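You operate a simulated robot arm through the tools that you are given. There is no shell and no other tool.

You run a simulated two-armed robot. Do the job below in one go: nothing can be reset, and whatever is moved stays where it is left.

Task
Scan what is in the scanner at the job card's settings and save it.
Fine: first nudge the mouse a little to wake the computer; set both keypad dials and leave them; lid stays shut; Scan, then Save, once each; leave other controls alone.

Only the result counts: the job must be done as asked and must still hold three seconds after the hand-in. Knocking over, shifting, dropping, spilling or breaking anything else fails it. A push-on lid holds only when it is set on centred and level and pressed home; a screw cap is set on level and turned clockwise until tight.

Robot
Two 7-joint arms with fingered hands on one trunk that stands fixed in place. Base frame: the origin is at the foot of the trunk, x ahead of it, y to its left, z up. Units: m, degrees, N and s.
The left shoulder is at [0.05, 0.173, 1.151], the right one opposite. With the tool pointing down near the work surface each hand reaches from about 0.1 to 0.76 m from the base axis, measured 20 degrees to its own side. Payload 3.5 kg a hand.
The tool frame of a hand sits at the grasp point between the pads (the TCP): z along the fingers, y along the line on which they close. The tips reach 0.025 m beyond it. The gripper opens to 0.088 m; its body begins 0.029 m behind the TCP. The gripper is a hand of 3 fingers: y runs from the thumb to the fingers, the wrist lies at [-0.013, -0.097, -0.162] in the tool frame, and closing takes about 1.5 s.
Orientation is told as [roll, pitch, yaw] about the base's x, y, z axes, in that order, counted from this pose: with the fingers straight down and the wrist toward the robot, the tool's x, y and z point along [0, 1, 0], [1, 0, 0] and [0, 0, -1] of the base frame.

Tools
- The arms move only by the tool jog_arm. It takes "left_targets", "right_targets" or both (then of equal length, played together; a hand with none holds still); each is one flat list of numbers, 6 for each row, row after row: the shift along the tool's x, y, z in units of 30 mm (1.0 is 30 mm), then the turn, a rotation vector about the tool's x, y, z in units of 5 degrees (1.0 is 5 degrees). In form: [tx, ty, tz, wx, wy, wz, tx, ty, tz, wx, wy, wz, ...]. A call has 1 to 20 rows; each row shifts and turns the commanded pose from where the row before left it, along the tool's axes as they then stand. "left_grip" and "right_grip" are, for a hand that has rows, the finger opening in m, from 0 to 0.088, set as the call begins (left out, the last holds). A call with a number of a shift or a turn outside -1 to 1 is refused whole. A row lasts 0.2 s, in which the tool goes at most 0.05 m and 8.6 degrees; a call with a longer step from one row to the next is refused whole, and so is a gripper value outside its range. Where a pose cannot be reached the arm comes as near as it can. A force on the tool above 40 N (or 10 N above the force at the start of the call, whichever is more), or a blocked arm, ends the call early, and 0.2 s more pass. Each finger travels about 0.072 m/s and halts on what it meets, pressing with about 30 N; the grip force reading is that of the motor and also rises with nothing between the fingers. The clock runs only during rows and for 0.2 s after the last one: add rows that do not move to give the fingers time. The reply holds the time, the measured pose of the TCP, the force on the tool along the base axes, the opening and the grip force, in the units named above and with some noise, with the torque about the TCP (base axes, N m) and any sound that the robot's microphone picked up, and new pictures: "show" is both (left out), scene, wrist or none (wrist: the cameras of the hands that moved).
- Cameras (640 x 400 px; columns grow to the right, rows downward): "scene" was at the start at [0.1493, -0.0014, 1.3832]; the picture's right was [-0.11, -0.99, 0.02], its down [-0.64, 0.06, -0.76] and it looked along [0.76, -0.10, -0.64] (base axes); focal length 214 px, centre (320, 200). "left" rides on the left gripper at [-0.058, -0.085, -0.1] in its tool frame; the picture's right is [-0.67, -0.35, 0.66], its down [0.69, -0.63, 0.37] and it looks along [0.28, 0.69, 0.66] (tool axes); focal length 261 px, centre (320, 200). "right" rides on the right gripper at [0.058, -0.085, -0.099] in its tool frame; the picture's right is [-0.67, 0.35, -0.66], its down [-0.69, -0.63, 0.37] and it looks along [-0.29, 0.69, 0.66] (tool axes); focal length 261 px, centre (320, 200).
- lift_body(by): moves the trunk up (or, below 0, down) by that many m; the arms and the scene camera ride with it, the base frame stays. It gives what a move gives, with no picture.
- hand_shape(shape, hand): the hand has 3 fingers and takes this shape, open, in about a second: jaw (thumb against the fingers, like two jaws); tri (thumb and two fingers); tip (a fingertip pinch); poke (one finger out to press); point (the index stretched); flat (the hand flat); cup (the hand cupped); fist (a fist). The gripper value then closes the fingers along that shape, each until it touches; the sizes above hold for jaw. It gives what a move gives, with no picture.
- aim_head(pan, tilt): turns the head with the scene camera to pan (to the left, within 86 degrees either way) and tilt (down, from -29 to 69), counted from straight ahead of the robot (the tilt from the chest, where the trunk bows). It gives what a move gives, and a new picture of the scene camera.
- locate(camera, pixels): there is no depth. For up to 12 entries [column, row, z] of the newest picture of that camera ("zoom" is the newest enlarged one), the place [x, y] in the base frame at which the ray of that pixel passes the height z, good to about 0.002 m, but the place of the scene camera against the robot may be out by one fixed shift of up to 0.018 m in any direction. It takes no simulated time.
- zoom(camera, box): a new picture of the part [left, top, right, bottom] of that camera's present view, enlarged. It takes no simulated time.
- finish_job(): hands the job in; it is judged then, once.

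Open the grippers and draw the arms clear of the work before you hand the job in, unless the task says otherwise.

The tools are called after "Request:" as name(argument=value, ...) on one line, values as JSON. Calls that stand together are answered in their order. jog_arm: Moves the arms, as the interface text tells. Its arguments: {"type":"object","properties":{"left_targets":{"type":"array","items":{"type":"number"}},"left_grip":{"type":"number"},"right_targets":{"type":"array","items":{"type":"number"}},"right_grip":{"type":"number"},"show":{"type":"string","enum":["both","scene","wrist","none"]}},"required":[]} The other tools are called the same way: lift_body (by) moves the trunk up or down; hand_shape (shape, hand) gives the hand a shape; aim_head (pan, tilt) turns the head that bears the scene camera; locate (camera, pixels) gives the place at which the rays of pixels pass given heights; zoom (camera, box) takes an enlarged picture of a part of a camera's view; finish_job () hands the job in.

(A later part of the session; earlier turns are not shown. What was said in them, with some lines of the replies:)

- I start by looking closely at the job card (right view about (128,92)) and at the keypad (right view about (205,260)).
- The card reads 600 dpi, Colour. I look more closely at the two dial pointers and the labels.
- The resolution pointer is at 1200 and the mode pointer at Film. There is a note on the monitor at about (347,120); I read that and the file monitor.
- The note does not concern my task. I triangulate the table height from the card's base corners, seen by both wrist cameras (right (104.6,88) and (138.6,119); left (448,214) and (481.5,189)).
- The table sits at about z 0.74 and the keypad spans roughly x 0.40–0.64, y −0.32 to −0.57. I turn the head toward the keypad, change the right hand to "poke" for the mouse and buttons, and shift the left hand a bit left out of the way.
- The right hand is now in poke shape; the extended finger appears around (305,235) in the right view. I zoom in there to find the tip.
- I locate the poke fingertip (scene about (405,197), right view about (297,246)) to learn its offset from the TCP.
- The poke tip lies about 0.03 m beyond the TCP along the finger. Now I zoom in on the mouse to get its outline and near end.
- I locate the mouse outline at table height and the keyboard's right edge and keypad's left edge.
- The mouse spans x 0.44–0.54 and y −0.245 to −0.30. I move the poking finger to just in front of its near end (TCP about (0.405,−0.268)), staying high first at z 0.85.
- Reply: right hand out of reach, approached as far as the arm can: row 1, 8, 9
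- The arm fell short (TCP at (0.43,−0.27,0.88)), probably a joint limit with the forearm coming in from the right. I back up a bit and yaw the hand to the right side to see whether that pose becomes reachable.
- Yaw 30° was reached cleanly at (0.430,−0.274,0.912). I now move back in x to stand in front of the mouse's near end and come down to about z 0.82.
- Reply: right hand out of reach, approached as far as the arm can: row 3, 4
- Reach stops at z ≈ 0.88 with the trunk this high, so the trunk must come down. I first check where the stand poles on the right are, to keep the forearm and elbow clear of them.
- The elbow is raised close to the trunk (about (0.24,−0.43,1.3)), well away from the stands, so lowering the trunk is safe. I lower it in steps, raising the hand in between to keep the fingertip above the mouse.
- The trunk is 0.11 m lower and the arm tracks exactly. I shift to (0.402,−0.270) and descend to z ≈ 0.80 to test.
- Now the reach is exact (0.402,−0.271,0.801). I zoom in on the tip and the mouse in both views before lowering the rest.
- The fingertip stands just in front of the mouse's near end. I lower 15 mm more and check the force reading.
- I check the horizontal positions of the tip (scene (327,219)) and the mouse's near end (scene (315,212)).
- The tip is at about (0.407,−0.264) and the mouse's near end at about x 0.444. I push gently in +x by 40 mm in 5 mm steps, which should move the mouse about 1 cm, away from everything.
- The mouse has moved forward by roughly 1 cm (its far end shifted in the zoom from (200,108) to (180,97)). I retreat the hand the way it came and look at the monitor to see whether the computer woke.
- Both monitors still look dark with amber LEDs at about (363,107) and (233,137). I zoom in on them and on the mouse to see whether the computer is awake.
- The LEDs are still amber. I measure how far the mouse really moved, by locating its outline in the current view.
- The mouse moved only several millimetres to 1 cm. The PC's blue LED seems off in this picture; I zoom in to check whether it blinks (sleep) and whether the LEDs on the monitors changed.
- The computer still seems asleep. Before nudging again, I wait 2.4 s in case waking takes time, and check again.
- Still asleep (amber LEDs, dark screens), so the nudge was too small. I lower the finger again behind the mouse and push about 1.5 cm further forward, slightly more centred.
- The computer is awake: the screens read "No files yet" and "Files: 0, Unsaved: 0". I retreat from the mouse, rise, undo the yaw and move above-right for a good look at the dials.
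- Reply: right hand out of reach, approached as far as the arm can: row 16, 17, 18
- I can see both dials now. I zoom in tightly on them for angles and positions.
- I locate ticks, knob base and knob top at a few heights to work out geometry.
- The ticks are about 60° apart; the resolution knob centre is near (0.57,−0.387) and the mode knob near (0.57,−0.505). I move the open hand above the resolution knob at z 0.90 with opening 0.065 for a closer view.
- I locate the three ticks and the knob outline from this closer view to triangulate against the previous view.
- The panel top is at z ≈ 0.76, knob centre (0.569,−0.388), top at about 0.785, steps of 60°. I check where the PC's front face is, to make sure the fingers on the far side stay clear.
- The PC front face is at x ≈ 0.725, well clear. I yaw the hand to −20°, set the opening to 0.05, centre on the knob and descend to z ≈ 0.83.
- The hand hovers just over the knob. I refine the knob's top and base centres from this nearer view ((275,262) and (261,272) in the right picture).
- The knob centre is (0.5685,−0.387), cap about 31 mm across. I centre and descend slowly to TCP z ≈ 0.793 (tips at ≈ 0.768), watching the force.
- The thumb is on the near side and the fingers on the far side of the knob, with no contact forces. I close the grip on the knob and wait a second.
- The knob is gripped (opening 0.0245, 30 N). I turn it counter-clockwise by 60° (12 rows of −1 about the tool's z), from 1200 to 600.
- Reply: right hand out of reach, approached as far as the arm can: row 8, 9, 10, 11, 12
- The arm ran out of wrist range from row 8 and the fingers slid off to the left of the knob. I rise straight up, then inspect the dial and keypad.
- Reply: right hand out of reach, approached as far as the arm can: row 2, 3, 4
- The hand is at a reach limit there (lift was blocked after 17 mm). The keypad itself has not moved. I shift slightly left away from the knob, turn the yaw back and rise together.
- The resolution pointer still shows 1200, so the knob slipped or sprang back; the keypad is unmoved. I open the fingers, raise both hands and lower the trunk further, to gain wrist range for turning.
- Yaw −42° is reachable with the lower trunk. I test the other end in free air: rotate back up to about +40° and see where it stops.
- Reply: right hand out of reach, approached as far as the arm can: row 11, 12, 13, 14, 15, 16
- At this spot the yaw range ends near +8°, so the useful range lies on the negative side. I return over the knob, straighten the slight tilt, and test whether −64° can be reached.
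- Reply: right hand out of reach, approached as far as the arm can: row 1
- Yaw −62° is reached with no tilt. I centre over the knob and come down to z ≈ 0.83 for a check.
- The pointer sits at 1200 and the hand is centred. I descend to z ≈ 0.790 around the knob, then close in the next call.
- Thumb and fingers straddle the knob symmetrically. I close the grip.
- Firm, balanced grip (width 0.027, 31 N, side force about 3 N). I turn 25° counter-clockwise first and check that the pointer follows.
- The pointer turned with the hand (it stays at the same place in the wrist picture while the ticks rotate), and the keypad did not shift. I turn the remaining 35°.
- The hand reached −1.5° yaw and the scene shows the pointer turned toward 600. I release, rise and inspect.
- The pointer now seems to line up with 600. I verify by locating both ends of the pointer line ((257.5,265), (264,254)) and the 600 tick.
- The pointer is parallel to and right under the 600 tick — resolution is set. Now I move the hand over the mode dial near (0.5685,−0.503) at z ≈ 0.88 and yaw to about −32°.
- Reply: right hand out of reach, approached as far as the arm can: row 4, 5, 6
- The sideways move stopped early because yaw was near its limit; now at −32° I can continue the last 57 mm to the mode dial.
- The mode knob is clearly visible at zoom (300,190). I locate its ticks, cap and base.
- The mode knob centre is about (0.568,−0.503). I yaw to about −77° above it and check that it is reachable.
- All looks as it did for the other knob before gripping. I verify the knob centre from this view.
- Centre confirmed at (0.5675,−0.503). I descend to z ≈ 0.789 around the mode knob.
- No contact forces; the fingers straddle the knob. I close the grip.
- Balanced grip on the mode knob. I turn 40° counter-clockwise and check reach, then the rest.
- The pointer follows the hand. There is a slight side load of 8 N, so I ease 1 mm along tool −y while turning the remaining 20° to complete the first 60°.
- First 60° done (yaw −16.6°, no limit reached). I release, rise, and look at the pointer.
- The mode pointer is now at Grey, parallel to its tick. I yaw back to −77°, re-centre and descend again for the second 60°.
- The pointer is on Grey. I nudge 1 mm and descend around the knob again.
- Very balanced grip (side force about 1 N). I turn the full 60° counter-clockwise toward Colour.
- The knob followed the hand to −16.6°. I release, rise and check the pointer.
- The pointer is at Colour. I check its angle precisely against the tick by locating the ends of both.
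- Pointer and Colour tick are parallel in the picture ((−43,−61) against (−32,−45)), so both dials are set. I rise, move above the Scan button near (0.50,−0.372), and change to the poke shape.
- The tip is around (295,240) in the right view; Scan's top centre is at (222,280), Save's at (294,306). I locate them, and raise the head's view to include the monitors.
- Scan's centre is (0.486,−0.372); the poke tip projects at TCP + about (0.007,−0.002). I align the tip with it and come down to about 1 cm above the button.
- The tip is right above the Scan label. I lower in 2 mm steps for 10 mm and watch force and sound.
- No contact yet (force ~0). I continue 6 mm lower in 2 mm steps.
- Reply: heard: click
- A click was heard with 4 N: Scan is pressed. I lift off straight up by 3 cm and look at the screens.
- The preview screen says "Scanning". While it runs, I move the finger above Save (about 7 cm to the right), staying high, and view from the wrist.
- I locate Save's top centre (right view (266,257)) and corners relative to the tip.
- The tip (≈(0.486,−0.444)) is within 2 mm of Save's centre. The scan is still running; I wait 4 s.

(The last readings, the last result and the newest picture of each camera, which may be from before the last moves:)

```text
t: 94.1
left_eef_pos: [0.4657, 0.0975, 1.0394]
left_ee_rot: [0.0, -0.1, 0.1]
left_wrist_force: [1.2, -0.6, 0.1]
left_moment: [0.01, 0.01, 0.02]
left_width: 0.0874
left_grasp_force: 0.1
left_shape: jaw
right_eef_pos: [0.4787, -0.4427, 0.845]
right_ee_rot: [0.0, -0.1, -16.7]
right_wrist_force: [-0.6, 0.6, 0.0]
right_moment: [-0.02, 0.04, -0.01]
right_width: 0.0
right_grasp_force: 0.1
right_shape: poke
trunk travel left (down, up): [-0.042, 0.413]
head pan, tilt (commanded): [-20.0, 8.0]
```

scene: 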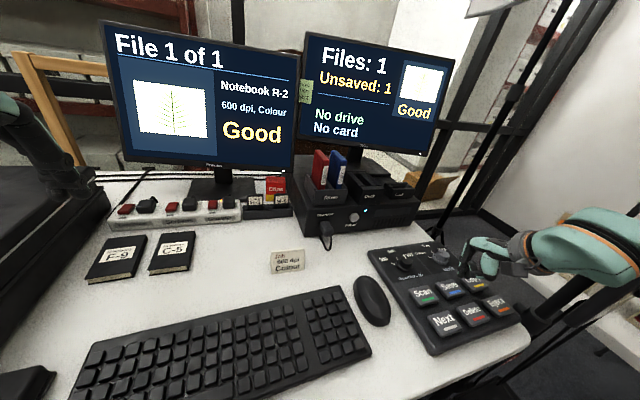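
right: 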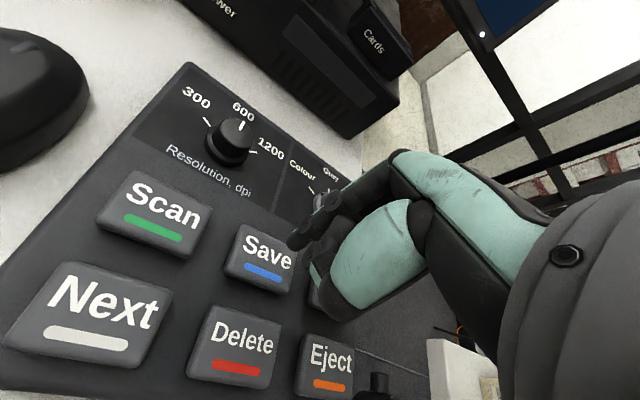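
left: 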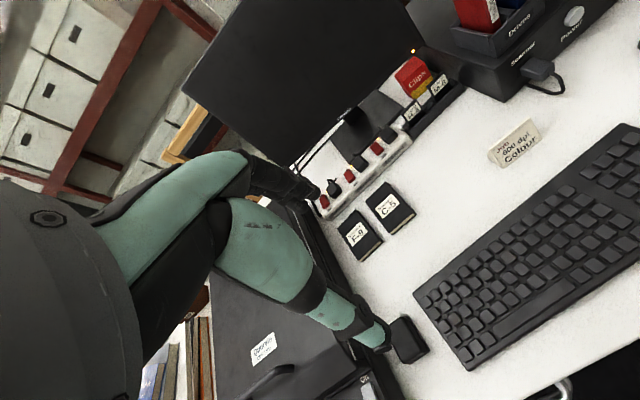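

The scan is complete: "File 1 of 1, 600 dpi, Colour, Good; Unsaved: 1". Now I press Save: down to just above, then 2 mm steps as with Scan.

Request:
jog_arm(right_targets=[0, 0.05, 0.43, 0, 0, 0, 0, 0, 0.43, 0, 0, 0, 0, 0, 0.43, 0, 0, 0, 0, 0, 0.067, 0, 0, 0, 0, 0, 0.067, 0, 0, 0, 0, 0, 0.067, 0, 0, 0], show="both")

```text
t: 95.5
left_eef_pos: [0.4654, 0.0979, 1.0401]
left_ee_rot: [0.0, 0.1, 0.1]
left_wrist_force: [-0.3, -0.1, -0.2]
left_moment: [0.0, 0.01, -0.01]
left_width: 0.0875
left_grasp_force: 0.0
left_shape: jaw
right_eef_pos: [0.4785, -0.4424, 0.7998]
right_ee_rot: [0.1, -0.2, -16.6]
right_wrist_force: [0.7, -1.7, 3.8]
right_moment: [-0.07, -0.05, 0.02]
right_width: 0.0
right_grasp_force: 0.1
right_shape: poke
trunk travel left (down, up): [-0.042, 0.413]
head pan, tilt (commanded): [-20.0, 8.0]
heard: click
```

scene: 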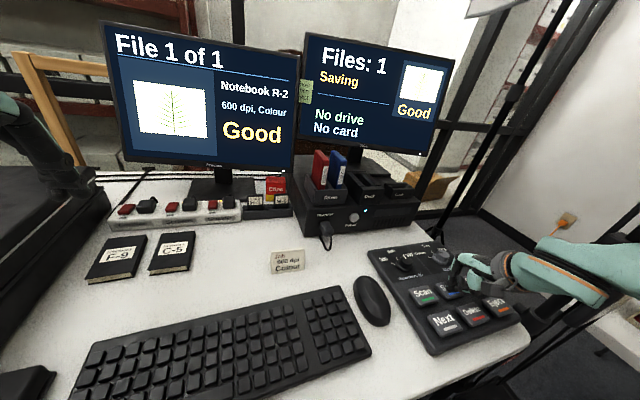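
right: 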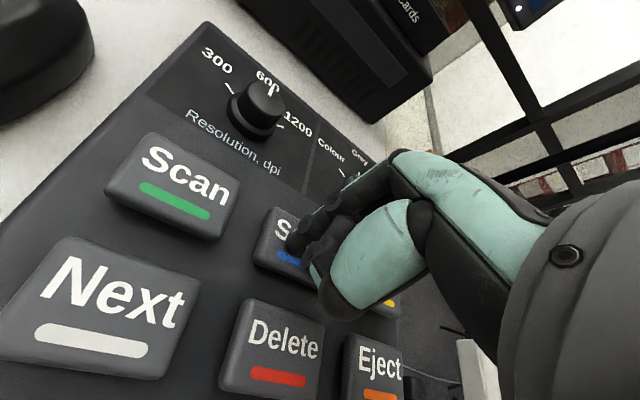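

A click was heard and the screen shows "Saving". I lift straight off the button, well up, and watch the save finish.

Request:
jog_arm(right_targets=[0, 0, -0.5, 0, 0, 0, 0, 0, -1, 0, 0, 0, 0, 0, -1, 0, 0, 0, 0, 0, -1, 0, 0, 0, 0, 0, 0, 0, 0, 0, 0, 0, 0, 0, 0, 0, 0, 0, 0, 0, 0, 0, 0, 0, 0, 0, 0, 0, 0, 0, 0, 0, 0, 0, 0, 0, 0, 0, 0, 0, 0, 0, 0, 0, 0, 0, 0, 0, 0, 0, 0, 0], show="both")

Request:
zoom(camera="scene", box=[90, 10, 470, 190])

```text
t: 98.1
left_eef_pos: [0.4663, 0.0975, 1.0402]
left_ee_rot: [0.0, 0.1, 0.1]
left_wrist_force: [-0.4, -0.3, -0.2]
left_moment: [0.02, 0.0, -0.01]
left_width: 0.0876
left_grasp_force: 0.0
left_shape: jaw
right_eef_pos: [0.4816, -0.4438, 0.9021]
right_ee_rot: [0.0, 0.0, -16.6]
right_wrist_force: [0.3, -0.2, 0.1]
right_moment: [0.0, -0.01, 0.03]
right_width: 0.0001
right_grasp_force: 0.1
right_shape: poke
trunk travel left (down, up): [-0.042, 0.413]
head pan, tilt (commanded): [-20.0, 8.0]
```

scene: 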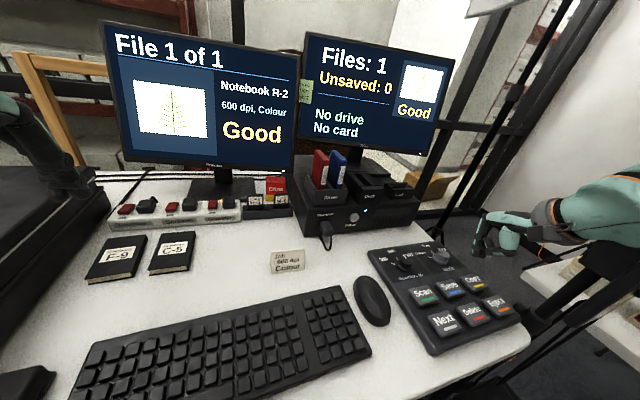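
right: 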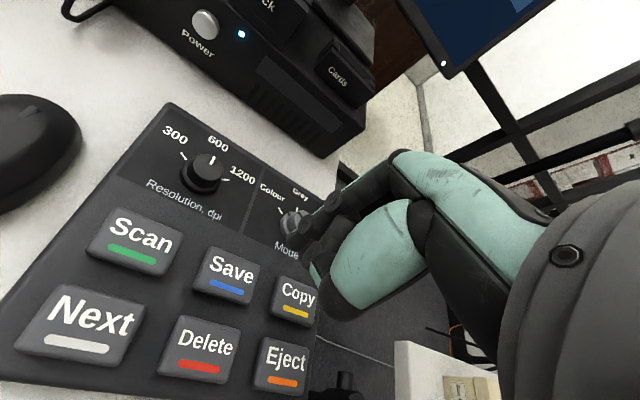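

```text
1.68 times, centred on (280, 100) of scene
```

zoom: 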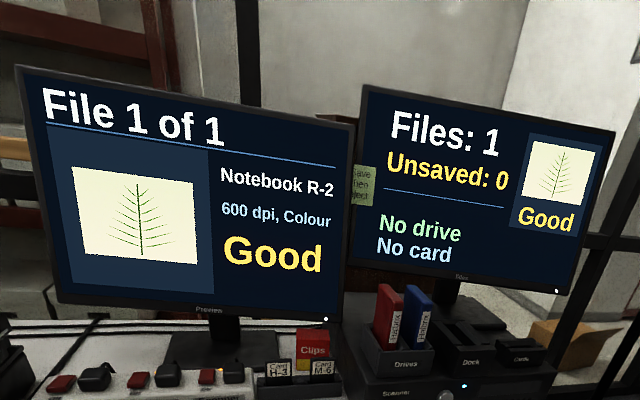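

Saved: "Files: 1, Unsaved: 0", 600 dpi, Colour, Good. I draw the right hand up and back clear of the keypad and open it (jaw), and check everything once more.

Request:
jog_arm(right_targets=[0, 0, -1, 0, 0, 0, 0, 0, -1, 0, 0, 0, 0, 0, -1, 0, 0, 0, 0, 0, -1, 0, 0, 0, 0, 0, -1, 0, 0, 0, 0, -0.5, -0.5, 0, 0, 0], show="none")

Request:
hand_shape(shape="jaw", hand="right")

Request:
aim_head(pan=-20, tilt=20)

Request:
zoom(camera="scene", box=[340, 140, 540, 300])

```text
t: 99.5
left_eef_pos: [0.4653, 0.0979, 1.0395]
left_ee_rot: [0.0, 0.0, 0.0]
left_wrist_force: [0.8, 0.5, 0.6]
left_moment: [-0.02, 0.0, 0.0]
left_width: 0.0877
left_grasp_force: 0.0
left_shape: jaw
right_eef_pos: [0.4843, -0.433, 1.0424]
right_ee_rot: [0.0, -0.3, -16.8]
right_wrist_force: [-0.5, 0.7, 0.4]
right_moment: [-0.03, 0.02, 0.0]
right_width: 0.0
right_grasp_force: 0.1
right_shape: poke
right hand out of reach, approached as far as the arm can: row 5, 6
trunk travel left (down, up): [-0.042, 0.413]
head pan, tilt (commanded): [-20.0, 8.0]
```

```text
t: 100.4
left_eef_pos: [0.4656, 0.0973, 1.0393]
left_ee_rot: [0.0, 0.0, 0.1]
left_wrist_force: [0.2, 0.4, 0.7]
left_moment: [-0.02, 0.02, -0.02]
left_width: 0.0879
left_grasp_force: 0.0
left_shape: jaw
right_eef_pos: [0.4848, -0.4334, 1.0428]
right_ee_rot: [0.1, -0.3, -16.7]
right_wrist_force: [-0.7, -0.4, -0.3]
right_moment: [0.01, -0.01, 0.0]
right_width: 0.0878
right_grasp_force: 0.1
right_shape: jaw
trunk travel left (down, up): [-0.042, 0.413]
head pan, tilt (commanded): [-20.0, 8.0]
```

```text
t: 101.1
left_eef_pos: [0.4647, 0.0976, 1.0403]
left_ee_rot: [0.0, 0.0, 0.0]
left_wrist_force: [0.3, -0.1, 0.8]
left_moment: [0.02, -0.03, 0.02]
left_width: 0.0877
left_grasp_force: 0.0
left_shape: jaw
right_eef_pos: [0.4849, -0.4335, 1.0427]
right_ee_rot: [0.0, -0.3, -16.7]
right_wrist_force: [-0.1, 0.3, 0.4]
right_moment: [0.01, -0.02, 0.02]
right_width: 0.0878
right_grasp_force: 0.1
right_shape: jaw
trunk travel left (down, up): [-0.042, 0.413]
head pan, tilt (commanded): [-20.0, 20.0]
```

scene: 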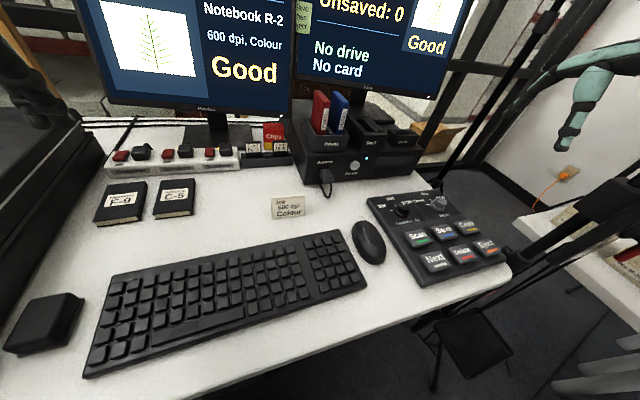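

```text
2.50 times, centred on (440, 220) of scene
```

zoom: 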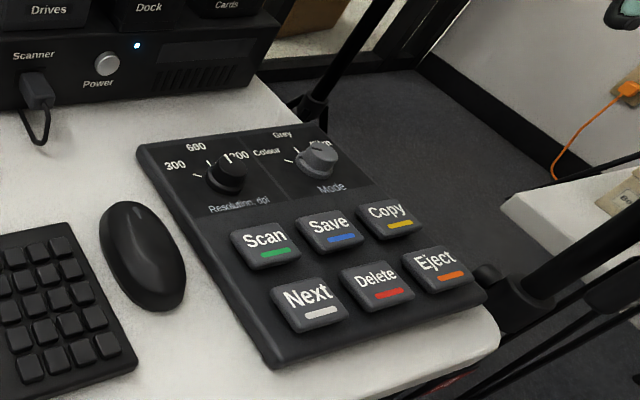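

The screens show the saved file at 600 dpi, Colour, with nothing unsaved. The dials stand at 600 and Colour, nothing else has moved, and both hands are open and clear, so I hand the job in.

Request:
finish_job()

```text
The job is handed in.
```

The scan is done and saved. The screen shows File 1 of 1, labelled Notebook R-2, at 600 dpi, Colour, rated "Good", with no unsaved files.

- **Mouse:** the first nudge was too small to wake the computer. A second push woke it; the mouse ended up about 2.5 cm forward of where it started.
- **Dials:** Resolution is at 600 and Mode is at Colour, matching the job card. My first grip on the resolution dial slipped off without turning it; the second worked. The keypad stayed in place.
- **Buttons:** I pressed Scan once and Save once, and heard one click each time.
- **Everything else:** the scanner lid stayed shut and I used no other controls. I ignored the "Save then eject" note on the monitor, since the job did not ask for an eject.

I handed the job in with both hands open and clear of the desk.
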